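You operate a simulated robot arm through the tools that you are given. There is no shell and no other tool. Be economical: measure what you need, move in short steps, check, and stop when the job is done.

You run a simulated robot arm. Do the job below in one go: nothing can be reset, and whatever is moved stays where it is left.

Task
Pull the weaving drawer open.

Only the result counts: the job must be done as asked and must still hold three seconds after the hand-in. Knocking over, shifting, dropping, spilling or breaking anything else fails it.

Robot
A 6-joint arm with a two-finger parallel gripper, fixed in place. Base frame: the origin is at the foot of the arm, x ahead of it, y to its left, z up. Readings come in m, degrees, newtons and seconds.
Its first joint turns from -66.0 to 66.0 degrees. Payload 2.9 kg.
The TCP is the grasp point between the finger pads, 0.03 m short of the fingertips. In the tool frame z runs along the fingers and y along their closing line. Largest opening 0.11 m; finger width 0.02, thickness 0.01; the body of the gripper, 0.048 by 0.112 m, starts 0.055 m behind the TCP.
Orientation is that of the tool frame in the base frame, as a unit quaternion [x, y, z, w]. With the fingers straight down and closing along the base's y, the tool's x points along the base's -x, its y along +y and its z along -z.

Tools
- The arm moves only by the tool step_arm. Its arguments are lists of equal length, an entry for each row: "linear": the shift along the tool's x, y, z in units of 20 mm (1.0 is 20 mm), a list of three; "rotation": the turn, a rotation vector about the tool's x, y, z in units of 4 degrees (1.0 is 4 degrees), a list of three. In form: {"linear": [[x, y, z], ...], "rotation": [[rx, ry, rz], ...]}. A call has 1 to 12 rows; each row shifts and turns the commanded pose from where the row before left it, along the tool's axes as they then stand. "grip" is the closure, from 0 (fully open) to 1 (shut), set as the call begins (left out, the last holds). A call with a number of a shift or a turn outside -1 to 1 is refused whole. Each row takes 0.2 s and may step no farther than 0.05 m and 8.6 degrees from the row before; otherwise, or with a gripper value out of range, the whole call is refused. Where a pose cannot be reached the arm comes as near as it can. A force on the tool above 40 N (or 10 N above the force at the start of the call, whichever is more), or a blocked arm, ends the call early, and 0.2 s more pass. The fingers move at their own pace (about 0.108 m/s each) and stop on an object; they squeeze with about 23 N. The grip force told is the motor's: it shows also when the fingers shut on nothing. Time passes only in rows, and 0.2 s behind the last, so rows that do not move let the fingers close. It gives the time, the measured TCP pose, the force on the tool (base axes), the opening and the grip force at its end, in the units of the frame above (readings bear some noise).
- Cameras (640 x 400 px; columns grow to the right, rows downward): "scene" is fixed at [0.0689, 0.4391, 1.3588]; the picture's right is [-0.79, -0.62, 0.00], its down [-0.48, 0.62, -0.62] and it looks along [0.38, -0.49, -0.78] (base axes); focal length 370 px, centre (320, 200). "wrist" rides on the gripper at [0.072, 0.017, -0.103] in the tool frame; the picture's right is [-0.23, 0.97, 0.00], its down [-0.76, -0.18, -0.62] and it looks along [-0.61, -0.14, 0.78] (tool axes); focal length 222 px, centre (320, 200). There is no depth. A picture from a camera that has moved, and an enlarged one, comes with that camera's place and axes in the base frame and with its lens.
- grab_frame(camera): a new picture of that camera. No time passes.
- zoom(camera, box): a new picture of the part [left, top, right, bottom] of that camera's present view, enlarged. No time passes.
- hand_in(): hands the job in; it is judged then, once.

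Go step by step. Nothing tells you positions but the pictures and the camera data: compare them with the known pose of the tool, close in by small moves and look again before you grip or let go. The budget is 90 turns and 36 pictures, counting those below and the enlarged ones. Unless the task says otherwise, let go and move clear before handing in, and close with one line.

The tools are called after "Call:" as name(argument=value, ...) on one line, values as JSON. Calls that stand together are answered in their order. step_arm: Moves the arm, as the interface text tells. Its arguments: {"type":"object","properties":{"linear":{"type":"array","items":{"type":"array","items":{"type":"number"}}},"rotation":{"type":"array","items":{"type":"array","items":{"type":"number"}}},"grip":{"type":"number"}},"required":["linear","rotation"]} The other tools are called the same way: grab_frame (camera) takes a picture; zoom (camera, box) takes an enlarged picture of a part of a camera's view; hand_in () hands the job in.

At the start:

```text
time_s: 0.0
tool_pos: [0.483, -0.0392, 0.837]
orientation: [0.001, 1.0, 0.001, 0.0]
contact_force: [0.0, 1.2, -0.1]
width: 0.1102
grasp_force: 0.1
```

scene: 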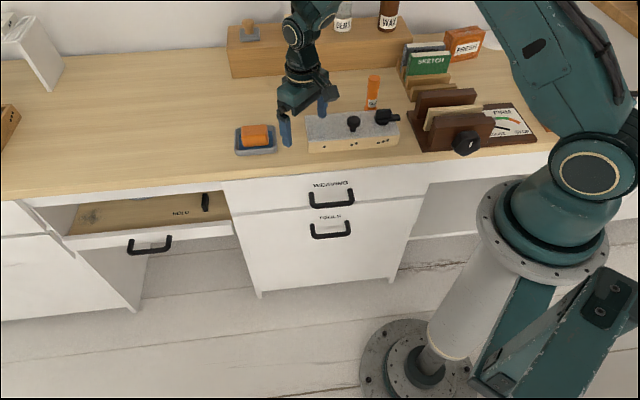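
wrist: 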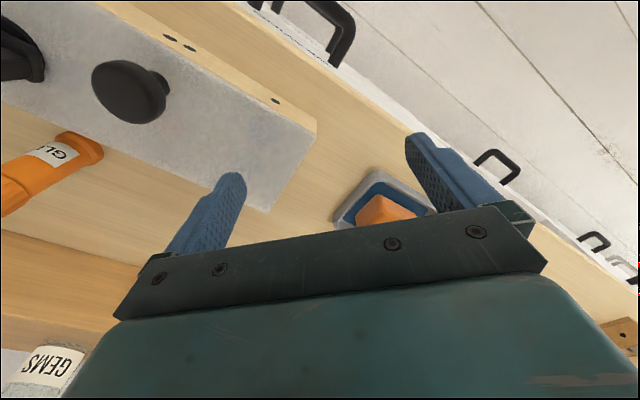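

The weaving drawer is the top one of the closed pair, and its front faces the base at about -44° azimuth. I'll zoom in to measure the handle.

Call:
zoom(camera="scene", box=[270, 150, 400, 250])

```text
4.00 times, centred on (335, 200) of scene
camera zoom: at [0.0689, 0.4391, 1.3588], right [-0.79, -0.62, 0.0], down [-0.48, 0.62, -0.62], along [0.38, -0.49, -0.78], focal length 1481 px, centre (260, 200)
```

zoom: 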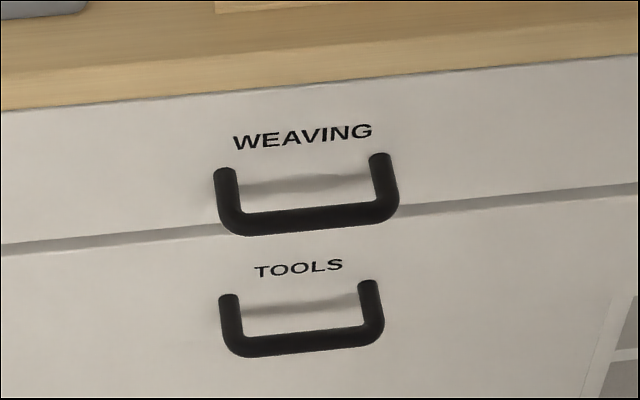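

The handle bar runs at 45° to the base axes, at about [0.468, -0.139, 0.456], and stands roughly 5 cm off the face. I'll yaw the tool -45° about its z and then tilt it 36° toward the face.

Call:
step_arm(linear=[[0, 0, 0], [0, 0, 0], [0, 0, 0], [0, 0, 0], [0, 0, 0], [0, 0, 0], [0, 0, 0], [0, 0, 0], [0, 0, 0], [0, 0, 0], [0, 0, 0], [0, 0, 0]], rotation=[[0, 0, -0.9375], [0, 0, -0.9375], [0, 0, -0.9375], [0, 0, -0.9375], [0, 0, -0.9375], [0, 0, -0.9375], [0, 0, -0.9375], [0, 0, -0.9375], [0, 0, -0.9375], [0, 0, -0.9375], [0, 0, -0.9375], [0, 0, -0.9375]], grip=0.5)

Call:
step_arm(linear=[[0, 0, 0], [0, 0, 0], [0, 0, 0], [0, 0, 0], [0, 0, 0], [0, 0, 0], [0, 0, 0], [0, 0, 0], [0, 0, 0], [0, 0, 0], [0, 0, 0], [0, 0, 0]], rotation=[[0.75, 0, 0], [0.75, 0, 0], [0.75, 0, 0], [0.75, 0, 0], [0.75, 0, 0], [0.75, 0, 0], [0.75, 0, 0], [0.75, 0, 0], [0.75, 0, 0], [0.75, 0, 0], [0.75, 0, 0], [0.75, 0, 0]])

```text
time_s: 2.6
tool_pos: [0.4835, -0.0396, 0.8378]
orientation: [-0.383, 0.924, 0.001, 0.0]
contact_force: [-0.8, 1.0, -0.5]
width: 0.0549
grasp_force: 0.0
```

```text
time_s: 5.2
tool_pos: [0.4828, -0.0416, 0.8361]
orientation: [-0.363, 0.879, -0.286, 0.119]
contact_force: [-0.7, -0.1, 0.4]
width: 0.055
grasp_force: 0.0
```

Orientation is as planned. I'll descend toward the pre-grasp point, staying in front of the desk.

Call:
step_arm(linear=[[0.3375, 0.66, 0.91], [0.3375, 0.66, 0.91], [0.3375, 0.66, 0.91], [0.3375, 0.66, 0.91], [0.3375, 0.66, 0.91], [0.3375, 0.66, 0.91], [0.3375, 0.66, 0.91], [0.3375, 0.66, 0.91], [0.3375, 0.66, 0.91], [0.3375, 0.66, 0.91], [0.3375, 0.66, 0.91], [0.3375, 0.66, 0.91]], rotation=[[0, 0, 0], [0, 0, 0], [0, 0, 0], [0, 0, 0], [0, 0, 0], [0, 0, 0], [0, 0, 0], [0, 0, 0], [0, 0, 0], [0, 0, 0], [0, 0, 0], [0, 0, 0]])

Call:
grab_frame(camera="scene")

Call:
grab_frame(camera="wrist")

```text
time_s: 5.9
tool_pos: [0.4718, -0.0512, 0.7872]
orientation: [-0.363, 0.877, -0.289, 0.122]
contact_force: [-10.1, 5.1, 12.7]
width: 0.0578
grasp_force: 3.0
stopped in row 3: the force on the tool passed its limit (the readings are from after the stop); the commanded pose is now the measured one
```

```text
32 pictures are left
```

scene: 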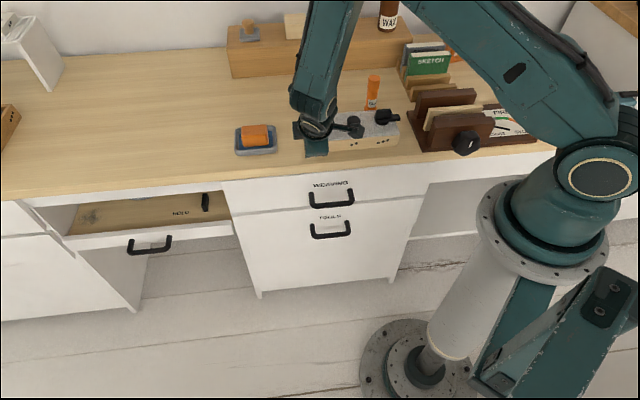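

```text
31 pictures are left
camera wrist: at [0.3693, -0.05, 0.8601], right [-0.39, 0.71, -0.58], down [0.37, 0.7, 0.61], along [0.84, 0.02, -0.54], focal length 222 px, centre (320, 200)
```

wrist: 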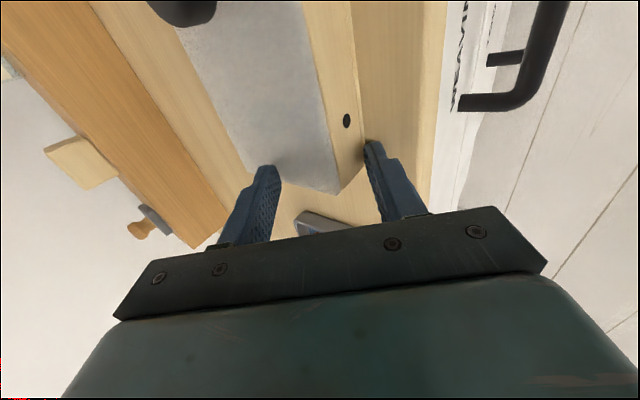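

The move stopped early on a force along the tool axis, though by my estimate nothing should be there. I'll look closely before going on.

Call:
zoom(camera="scene", box=[260, 70, 420, 170])

Call:
zoom(camera="wrist", box=[200, 80, 480, 255])

```text
4.00 times, centred on (340, 120) of scene
camera zoom: at [0.0686, 0.4392, 1.3588], right [-0.79, -0.62, 0.0], down [-0.48, 0.62, -0.62], along [0.38, -0.49, -0.78], focal length 1481 px, centre (240, 520)
```

zoom: 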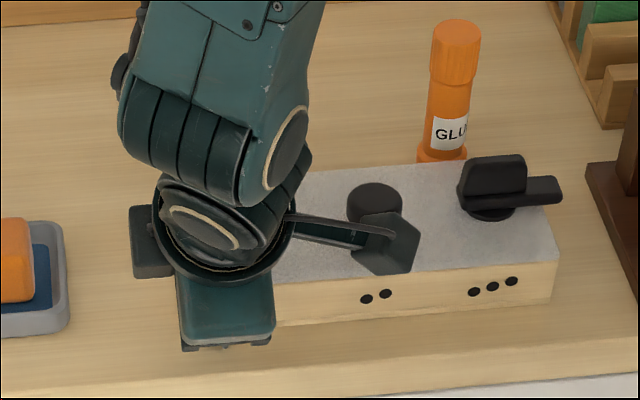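

```text
2.29 times, centred on (340, 168) of wrist
camera zoom: at [0.3693, -0.05, 0.8601], right [-0.39, 0.71, -0.58], down [0.37, 0.7, 0.61], along [0.84, 0.02, -0.54], focal length 508 px, centre (274, 274)
```

zoom: 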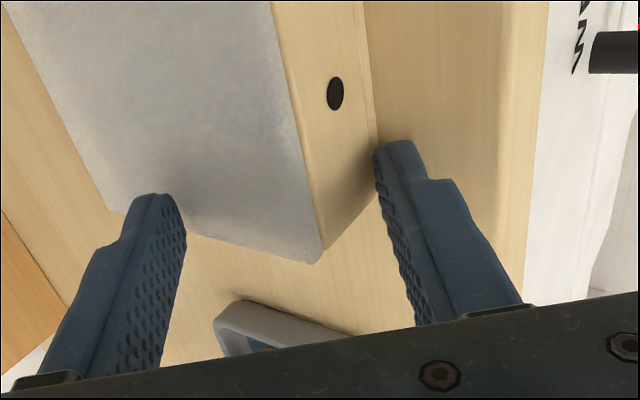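

I see no contact in either picture. I'll hold still for a moment and read the force.

Call:
step_arm(linear=[[0, 0, 0], [0, 0, 0]], rotation=[[0, 0, 0], [0, 0, 0]])

```text
time_s: 6.5
tool_pos: [0.4723, -0.0513, 0.7875]
orientation: [-0.363, 0.876, -0.291, 0.123]
contact_force: [-16.2, 8.6, 23.3]
width: 0.0582
grasp_force: 3.3
```

Triangulating with both cameras shows the bench is much higher than I assumed. The block top is at about z 0.78 and the handle at about z 0.635, so the fingers are resting on the knob block. I'll back out straight along the tool axis.

Call:
step_arm(linear=[[0, 0, -0.3], [0, 0, -0.5], [0, 0, -0.8], [0, 0, -0.9], [0, 0, -0.9]], rotation=[[0, 0, 0], [0, 0, 0], [0, 0, 0], [0, 0, 0], [0, 0, 0]])

Call:
grab_frame(camera="scene")

Call:
grab_frame(camera="wrist")

```text
time_s: 7.7
tool_pos: [0.4434, -0.0234, 0.8419]
orientation: [-0.363, 0.877, -0.29, 0.123]
contact_force: [-1.0, -0.8, 0.2]
width: 0.0547
grasp_force: 0.2
```

```text
28 pictures are left
```

scene: 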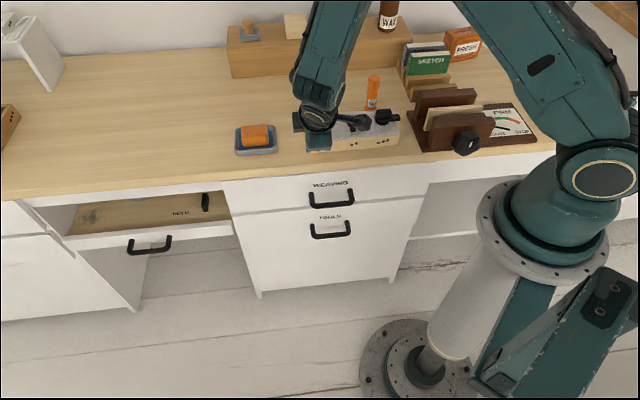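

```text
27 pictures are left
camera wrist: at [0.3413, -0.0218, 0.9143], right [-0.39, 0.71, -0.58], down [0.37, 0.7, 0.61], along [0.84, 0.02, -0.54], focal length 222 px, centre (320, 200)
```

wrist: 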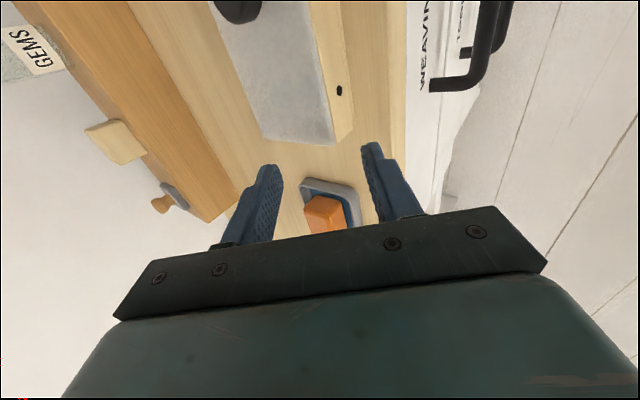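

The arm is free and the block looks unmoved. By triangulation the bar centre is about [0.387, -0.021, 0.64] and the drawer face is 4 cm behind it. I'll move out in front of the desk, then down to pre-grasp.

Call:
step_arm(linear=[[0.317, 0.593, -0.431], [0.317, 0.593, -0.431], [0.317, 0.593, -0.431], [0.317, 0.593, -0.431], [0.317, 0.593, -0.431], [0.317, 0.593, -0.431]], rotation=[[0, 0, 0], [0, 0, 0], [0, 0, 0], [0, 0, 0], [0, 0, 0], [0, 0, 0]], grip=0.636)

Call:
step_arm(linear=[[0, 0.5, 0.69], [0, 0.5, 0.69], [0, 0.5, 0.69], [0, 0.5, 0.69], [0, 0.5, 0.69], [0, 0.5, 0.69]], rotation=[[0, 0, 0], [0, 0, 0], [0, 0, 0], [0, 0, 0], [0, 0, 0], [0, 0, 0]])

Call:
grab_frame(camera="scene")

Call:
grab_frame(camera="wrist")

```text
time_s: 9.1
tool_pos: [0.3549, 0.0126, 0.8408]
orientation: [-0.363, 0.877, -0.29, 0.122]
contact_force: [-0.1, -0.3, -0.5]
width: 0.04
grasp_force: 0.0
```

```text
time_s: 10.5
tool_pos: [0.3545, 0.0121, 0.7386]
orientation: [-0.363, 0.877, -0.29, 0.123]
contact_force: [-0.7, -0.7, 0.7]
width: 0.0399
grasp_force: 0.1
```

```text
26 pictures are left
```

scene: 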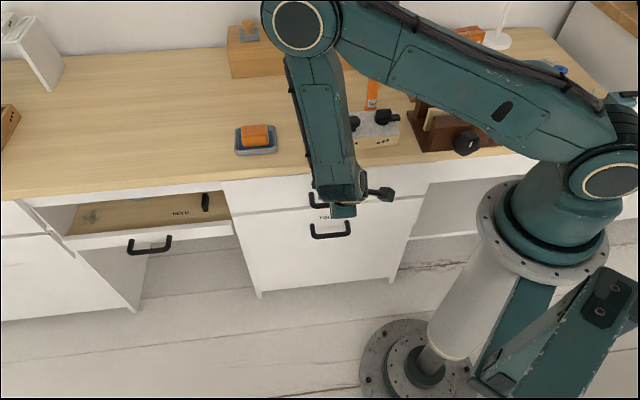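

```text
25 pictures are left
camera wrist: at [0.2525, 0.014, 0.8099], right [-0.39, 0.71, -0.58], down [0.37, 0.7, 0.61], along [0.84, 0.02, -0.54], focal length 222 px, centre (320, 200)
```

wrist: 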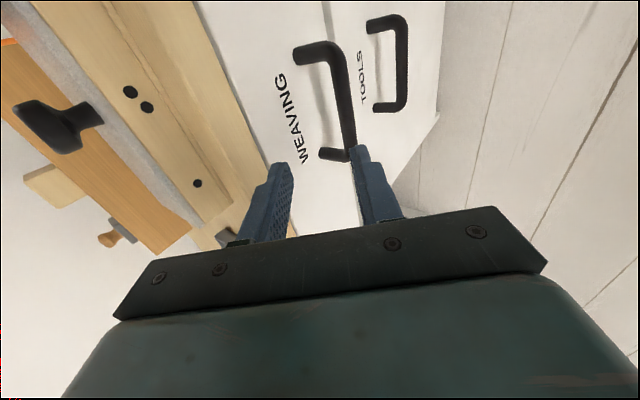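

The handle is now well placed in the wrist view. I'll zoom for a precise fix.

Call:
zoom(camera="wrist", box=[240, 20, 448, 150])

```text
3.08 times, centred on (344, 85) of wrist
camera zoom: at [0.2525, 0.014, 0.8099], right [-0.39, 0.71, -0.58], down [0.37, 0.7, 0.61], along [0.84, 0.02, -0.54], focal length 684 px, centre (246, 554)
```

zoom: 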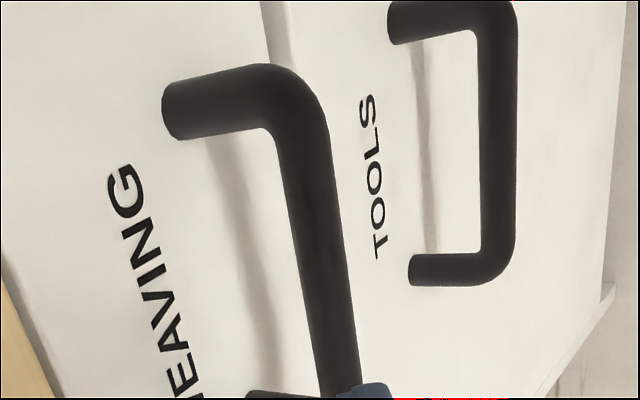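

The two views agree: the bar centre is [0.382, -0.025, 0.637]. I'll line up 6 cm short of it and check.

Call:
step_arm(linear=[[0.089, 0.3475, 0.464], [0.089, 0.3475, 0.464], [0.089, 0.3475, 0.464], [0.089, 0.3475, 0.464], [0, 0, 0.7]], rotation=[[0, 0, 0], [0, 0, 0], [0, 0, 0], [0, 0, 0], [0, 0, 0]])

Call:
grab_frame(camera="wrist")

```text
time_s: 11.7
tool_pos: [0.3577, 0.0015, 0.6802]
orientation: [-0.362, 0.877, -0.29, 0.123]
contact_force: [0.1, 0.6, -0.2]
width: 0.0401
grasp_force: 0.0
```

```text
23 pictures are left
camera wrist: at [0.2543, 0.0034, 0.7526], right [-0.39, 0.71, -0.58], down [0.37, 0.7, 0.61], along [0.84, 0.02, -0.54], focal length 222 px, centre (320, 200)
```

wrist: 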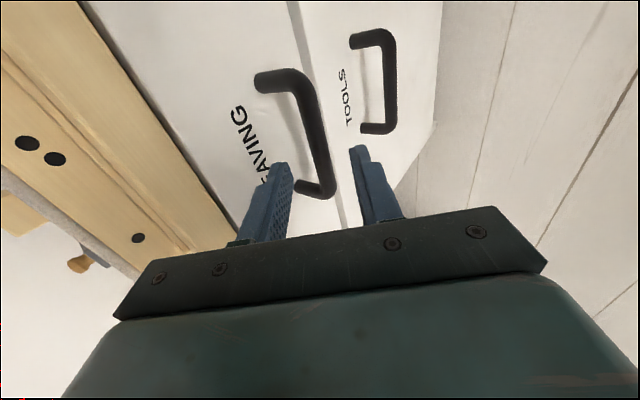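

The bar lies between the two fingers' paths. I'll advance slowly along the tool axis.

Call:
step_arm(linear=[[0, 0, 0.45], [0, 0, 0.45], [0, 0, 0.45], [0, 0, 0.45], [0, 0, 0.35]], rotation=[[0, 0, 0], [0, 0, 0], [0, 0, 0], [0, 0, 0], [0, 0, 0]])

Call:
zoom(camera="wrist", box=[200, 60, 456, 220])

```text
time_s: 12.9
tool_pos: [0.3752, -0.0175, 0.6456]
orientation: [-0.364, 0.877, -0.289, 0.122]
contact_force: [0.6, 0.2, -0.3]
width: 0.0398
grasp_force: 0.1
```

```text
2.50 times, centred on (328, 140) of wrist
camera zoom: at [0.2721, -0.0161, 0.7181], right [-0.39, 0.71, -0.58], down [0.37, 0.7, 0.61], along [0.84, 0.02, -0.54], focal length 555 px, centre (300, 350)
```

zoom: 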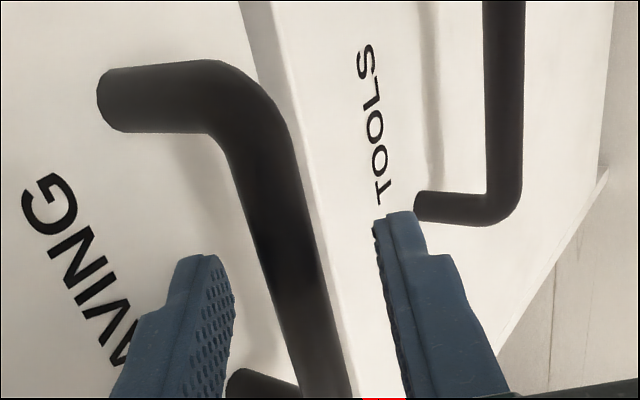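

The bar is between the fingers with no contact force. I'll close the gripper.

Call:
step_arm(linear=[[0, 0, 0], [0, 0, 0], [0, 0, 0]], rotation=[[0, 0, 0], [0, 0, 0], [0, 0, 0]], grip=1.0)

```text
time_s: 13.7
tool_pos: [0.3757, -0.0183, 0.6463]
orientation: [-0.364, 0.876, -0.291, 0.123]
contact_force: [0.6, -3.0, 15.5]
width: 0.0145
grasp_force: 45.2
```

The grip is on the bar at 14.5 mm. I'll pull gently along the drawer axis.

Call:
step_arm(linear=[[0, 0.2, -0.147], [0, 0.2, -0.147], [0, 0.2, -0.147], [0, 0.3, -0.22], [0, 0.3, -0.22]], rotation=[[0, 0, 0], [0, 0, 0], [0, 0, 0], [0, 0, 0], [0, 0, 0]])

Call:
grab_frame(camera="scene")

```text
time_s: 14.9
tool_pos: [0.3551, 0.0031, 0.6474]
orientation: [-0.363, 0.877, -0.29, 0.122]
contact_force: [-1.6, -2.9, 27.1]
width: 0.0146
grasp_force: 44.7
```

```text
21 pictures are left
```

scene: 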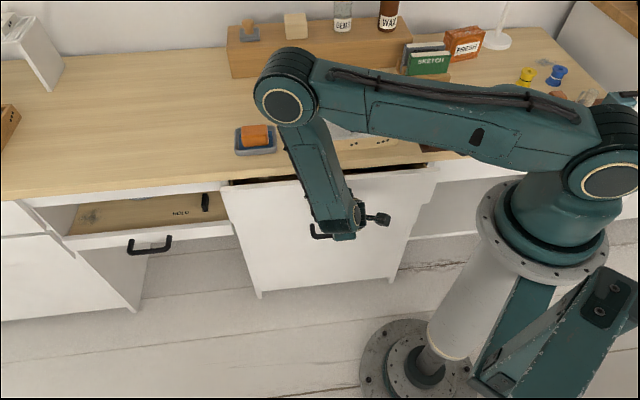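

The drawer is moving and is out about 3 cm. I'll ease off the vertical load slightly and keep pulling.

Call:
step_arm(linear=[[0, -0.04, -0.065], [0, 0.3, -0.26], [0, 0.35, -0.255], [0, 0.35, -0.255], [0, 0.35, -0.255], [0, 0.35, -0.255], [0, 0.35, -0.255], [0, 0.35, -0.255], [0, 0.35, -0.255], [0, 0.35, -0.255]], rotation=[[0, 0, 0], [0, 0, 0], [0, 0, 0], [0, 0, 0], [0, 0, 0], [0, 0, 0], [0, 0, 0], [0, 0, 0], [0, 0, 0], [0, 0, 0]])

Call:
grab_frame(camera="scene")

```text
time_s: 17.1
tool_pos: [0.2994, 0.0598, 0.6476]
orientation: [-0.364, 0.878, -0.288, 0.123]
contact_force: [0.5, -1.4, -37.4]
width: 0.0148
grasp_force: 44.7
```

```text
20 pictures are left
```

scene: 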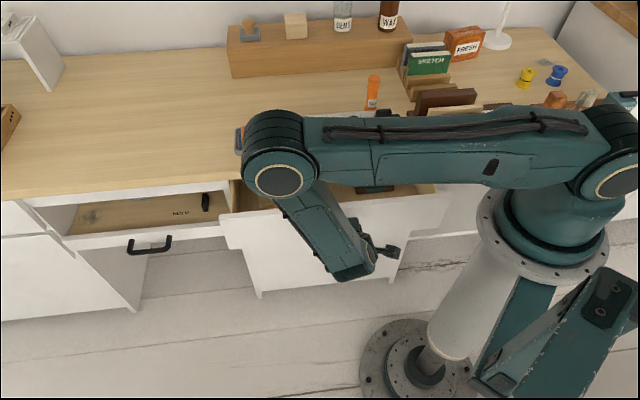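

About 11 cm open, with vertical load building the other way. I'll lower by about 1.3 mm and pull a bit more.

Call:
step_arm(linear=[[0, 0.038, 0.053], [0, 0.3, -0.22], [0, 0.3, -0.22], [0, 0.3, -0.22]], rotation=[[0, 0, 0], [0, 0, 0], [0, 0, 0], [0, 0, 0]])

```text
time_s: 18.1
tool_pos: [0.2842, 0.0739, 0.6467]
orientation: [-0.364, 0.876, -0.291, 0.123]
contact_force: [-1.5, -3.5, 6.9]
width: 0.0147
grasp_force: 44.7
```

Forces are low again. I'll continue pulling another few centimetres.

Call:
step_arm(linear=[[0, 0.3, -0.218], [0, 0.3, -0.218], [0, 0.3, -0.218], [0, 0.3, -0.218], [0, 0.3, -0.218], [0, 0.3, -0.218]], rotation=[[0, 0, 0], [0, 0, 0], [0, 0, 0], [0, 0, 0], [0, 0, 0], [0, 0, 0]])

Call:
grab_frame(camera="scene")

```text
time_s: 19.5
tool_pos: [0.2526, 0.1048, 0.6462]
orientation: [-0.365, 0.875, -0.292, 0.125]
contact_force: [0.0, -1.7, 37.9]
width: 0.0148
grasp_force: 45.0
```

```text
19 pictures are left
```

scene: 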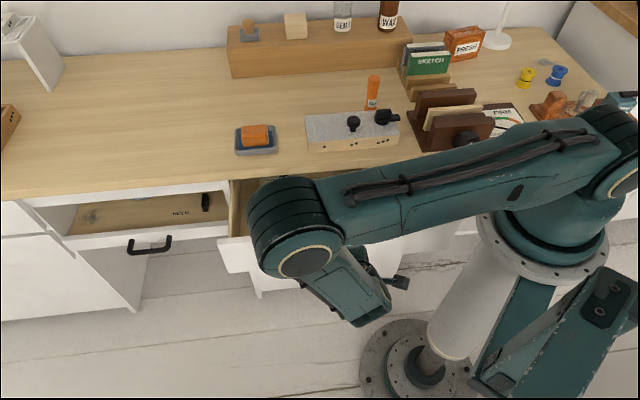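

Now 17 cm open. I'll relieve the vertical load and try a little further to see whether it reaches its stop.

Call:
step_arm(linear=[[0, -0.035, -0.048], [0, 0.25, -0.186], [0, 0.25, -0.184], [0, 0.25, -0.184], [0, 0.25, -0.184]], rotation=[[0, 0, 0], [0, 0, 0], [0, 0, 0], [0, 0, 0], [0, 0, 0]])

```text
time_s: 20.7
tool_pos: [0.2346, 0.1241, 0.647]
orientation: [-0.364, 0.877, -0.29, 0.123]
contact_force: [1.9, -1.1, 19.8]
width: 0.0147
grasp_force: 44.9
```

About 20 cm open with no resistance. I'll release to the approach opening and back out along the tool axis.

Call:
step_arm(linear=[[0, -0.015, -0.02], [0, 0, 0], [0, 0, 0]], rotation=[[0, 0, 0], [0, 0, 0], [0, 0, 0]], grip=0.65)

Call:
step_arm(linear=[[0, 0, -0.4], [0, 0, -0.5], [0, 0, -0.6], [0, 0, -0.7], [0, 0, -0.8], [0, 0, -0.8]], rotation=[[0, 0, 0], [0, 0, 0], [0, 0, 0], [0, 0, 0], [0, 0, 0], [0, 0, 0]])

Call:
grab_frame(camera="scene")

Call:
grab_frame(camera="wrist")

```text
time_s: 21.5
tool_pos: [0.2334, 0.123, 0.6477]
orientation: [-0.363, 0.877, -0.289, 0.122]
contact_force: [-0.3, 0.9, 1.0]
width: 0.0385
grasp_force: 0.1
```

```text
time_s: 22.9
tool_pos: [0.2342, 0.1395, 0.709]
orientation: [-0.363, 0.877, -0.289, 0.122]
contact_force: [1.0, 0.1, -0.4]
width: 0.0384
grasp_force: 0.2
out of reach, approached as far as the arm can: row 2, 3, 4, 5, 6
```

```text
18 pictures are left
```

scene: 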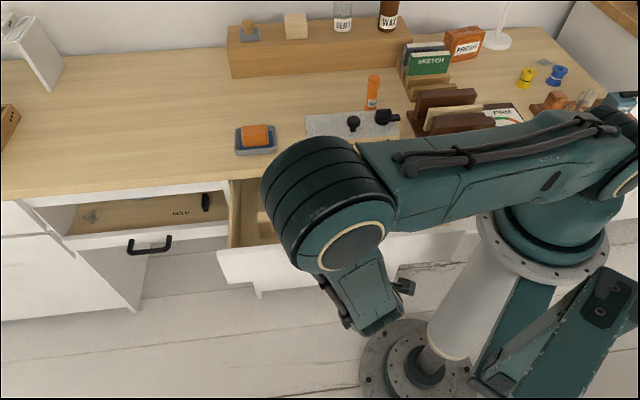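

```text
17 pictures are left
camera wrist: at [0.1317, 0.1409, 0.7816], right [-0.39, 0.71, -0.58], down [0.37, 0.7, 0.61], along [0.84, 0.02, -0.54], focal length 222 px, centre (320, 200)
```

wrist: 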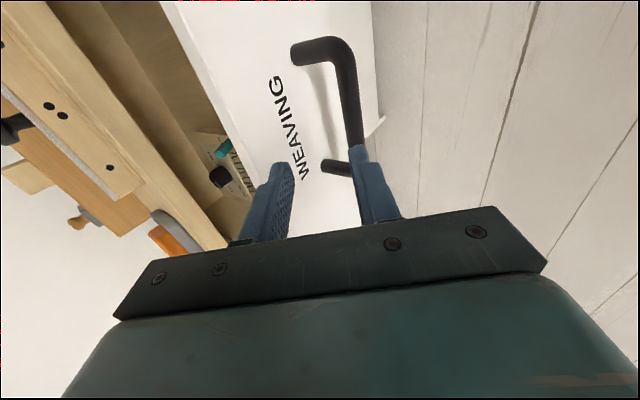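

The drawer is open about 20 cm, the gripper is clear of the handle with no contact force, and the bench items look unmoved in the pictures. Handing in.

Call:
hand_in()

```text
The job is handed in.
```

I pulled the weaving drawer open about 20 cm and let go, with the gripper clear of the handle. On the way in, the fingers pressed on the knob block on the bench; it looks unmoved in the pictures.
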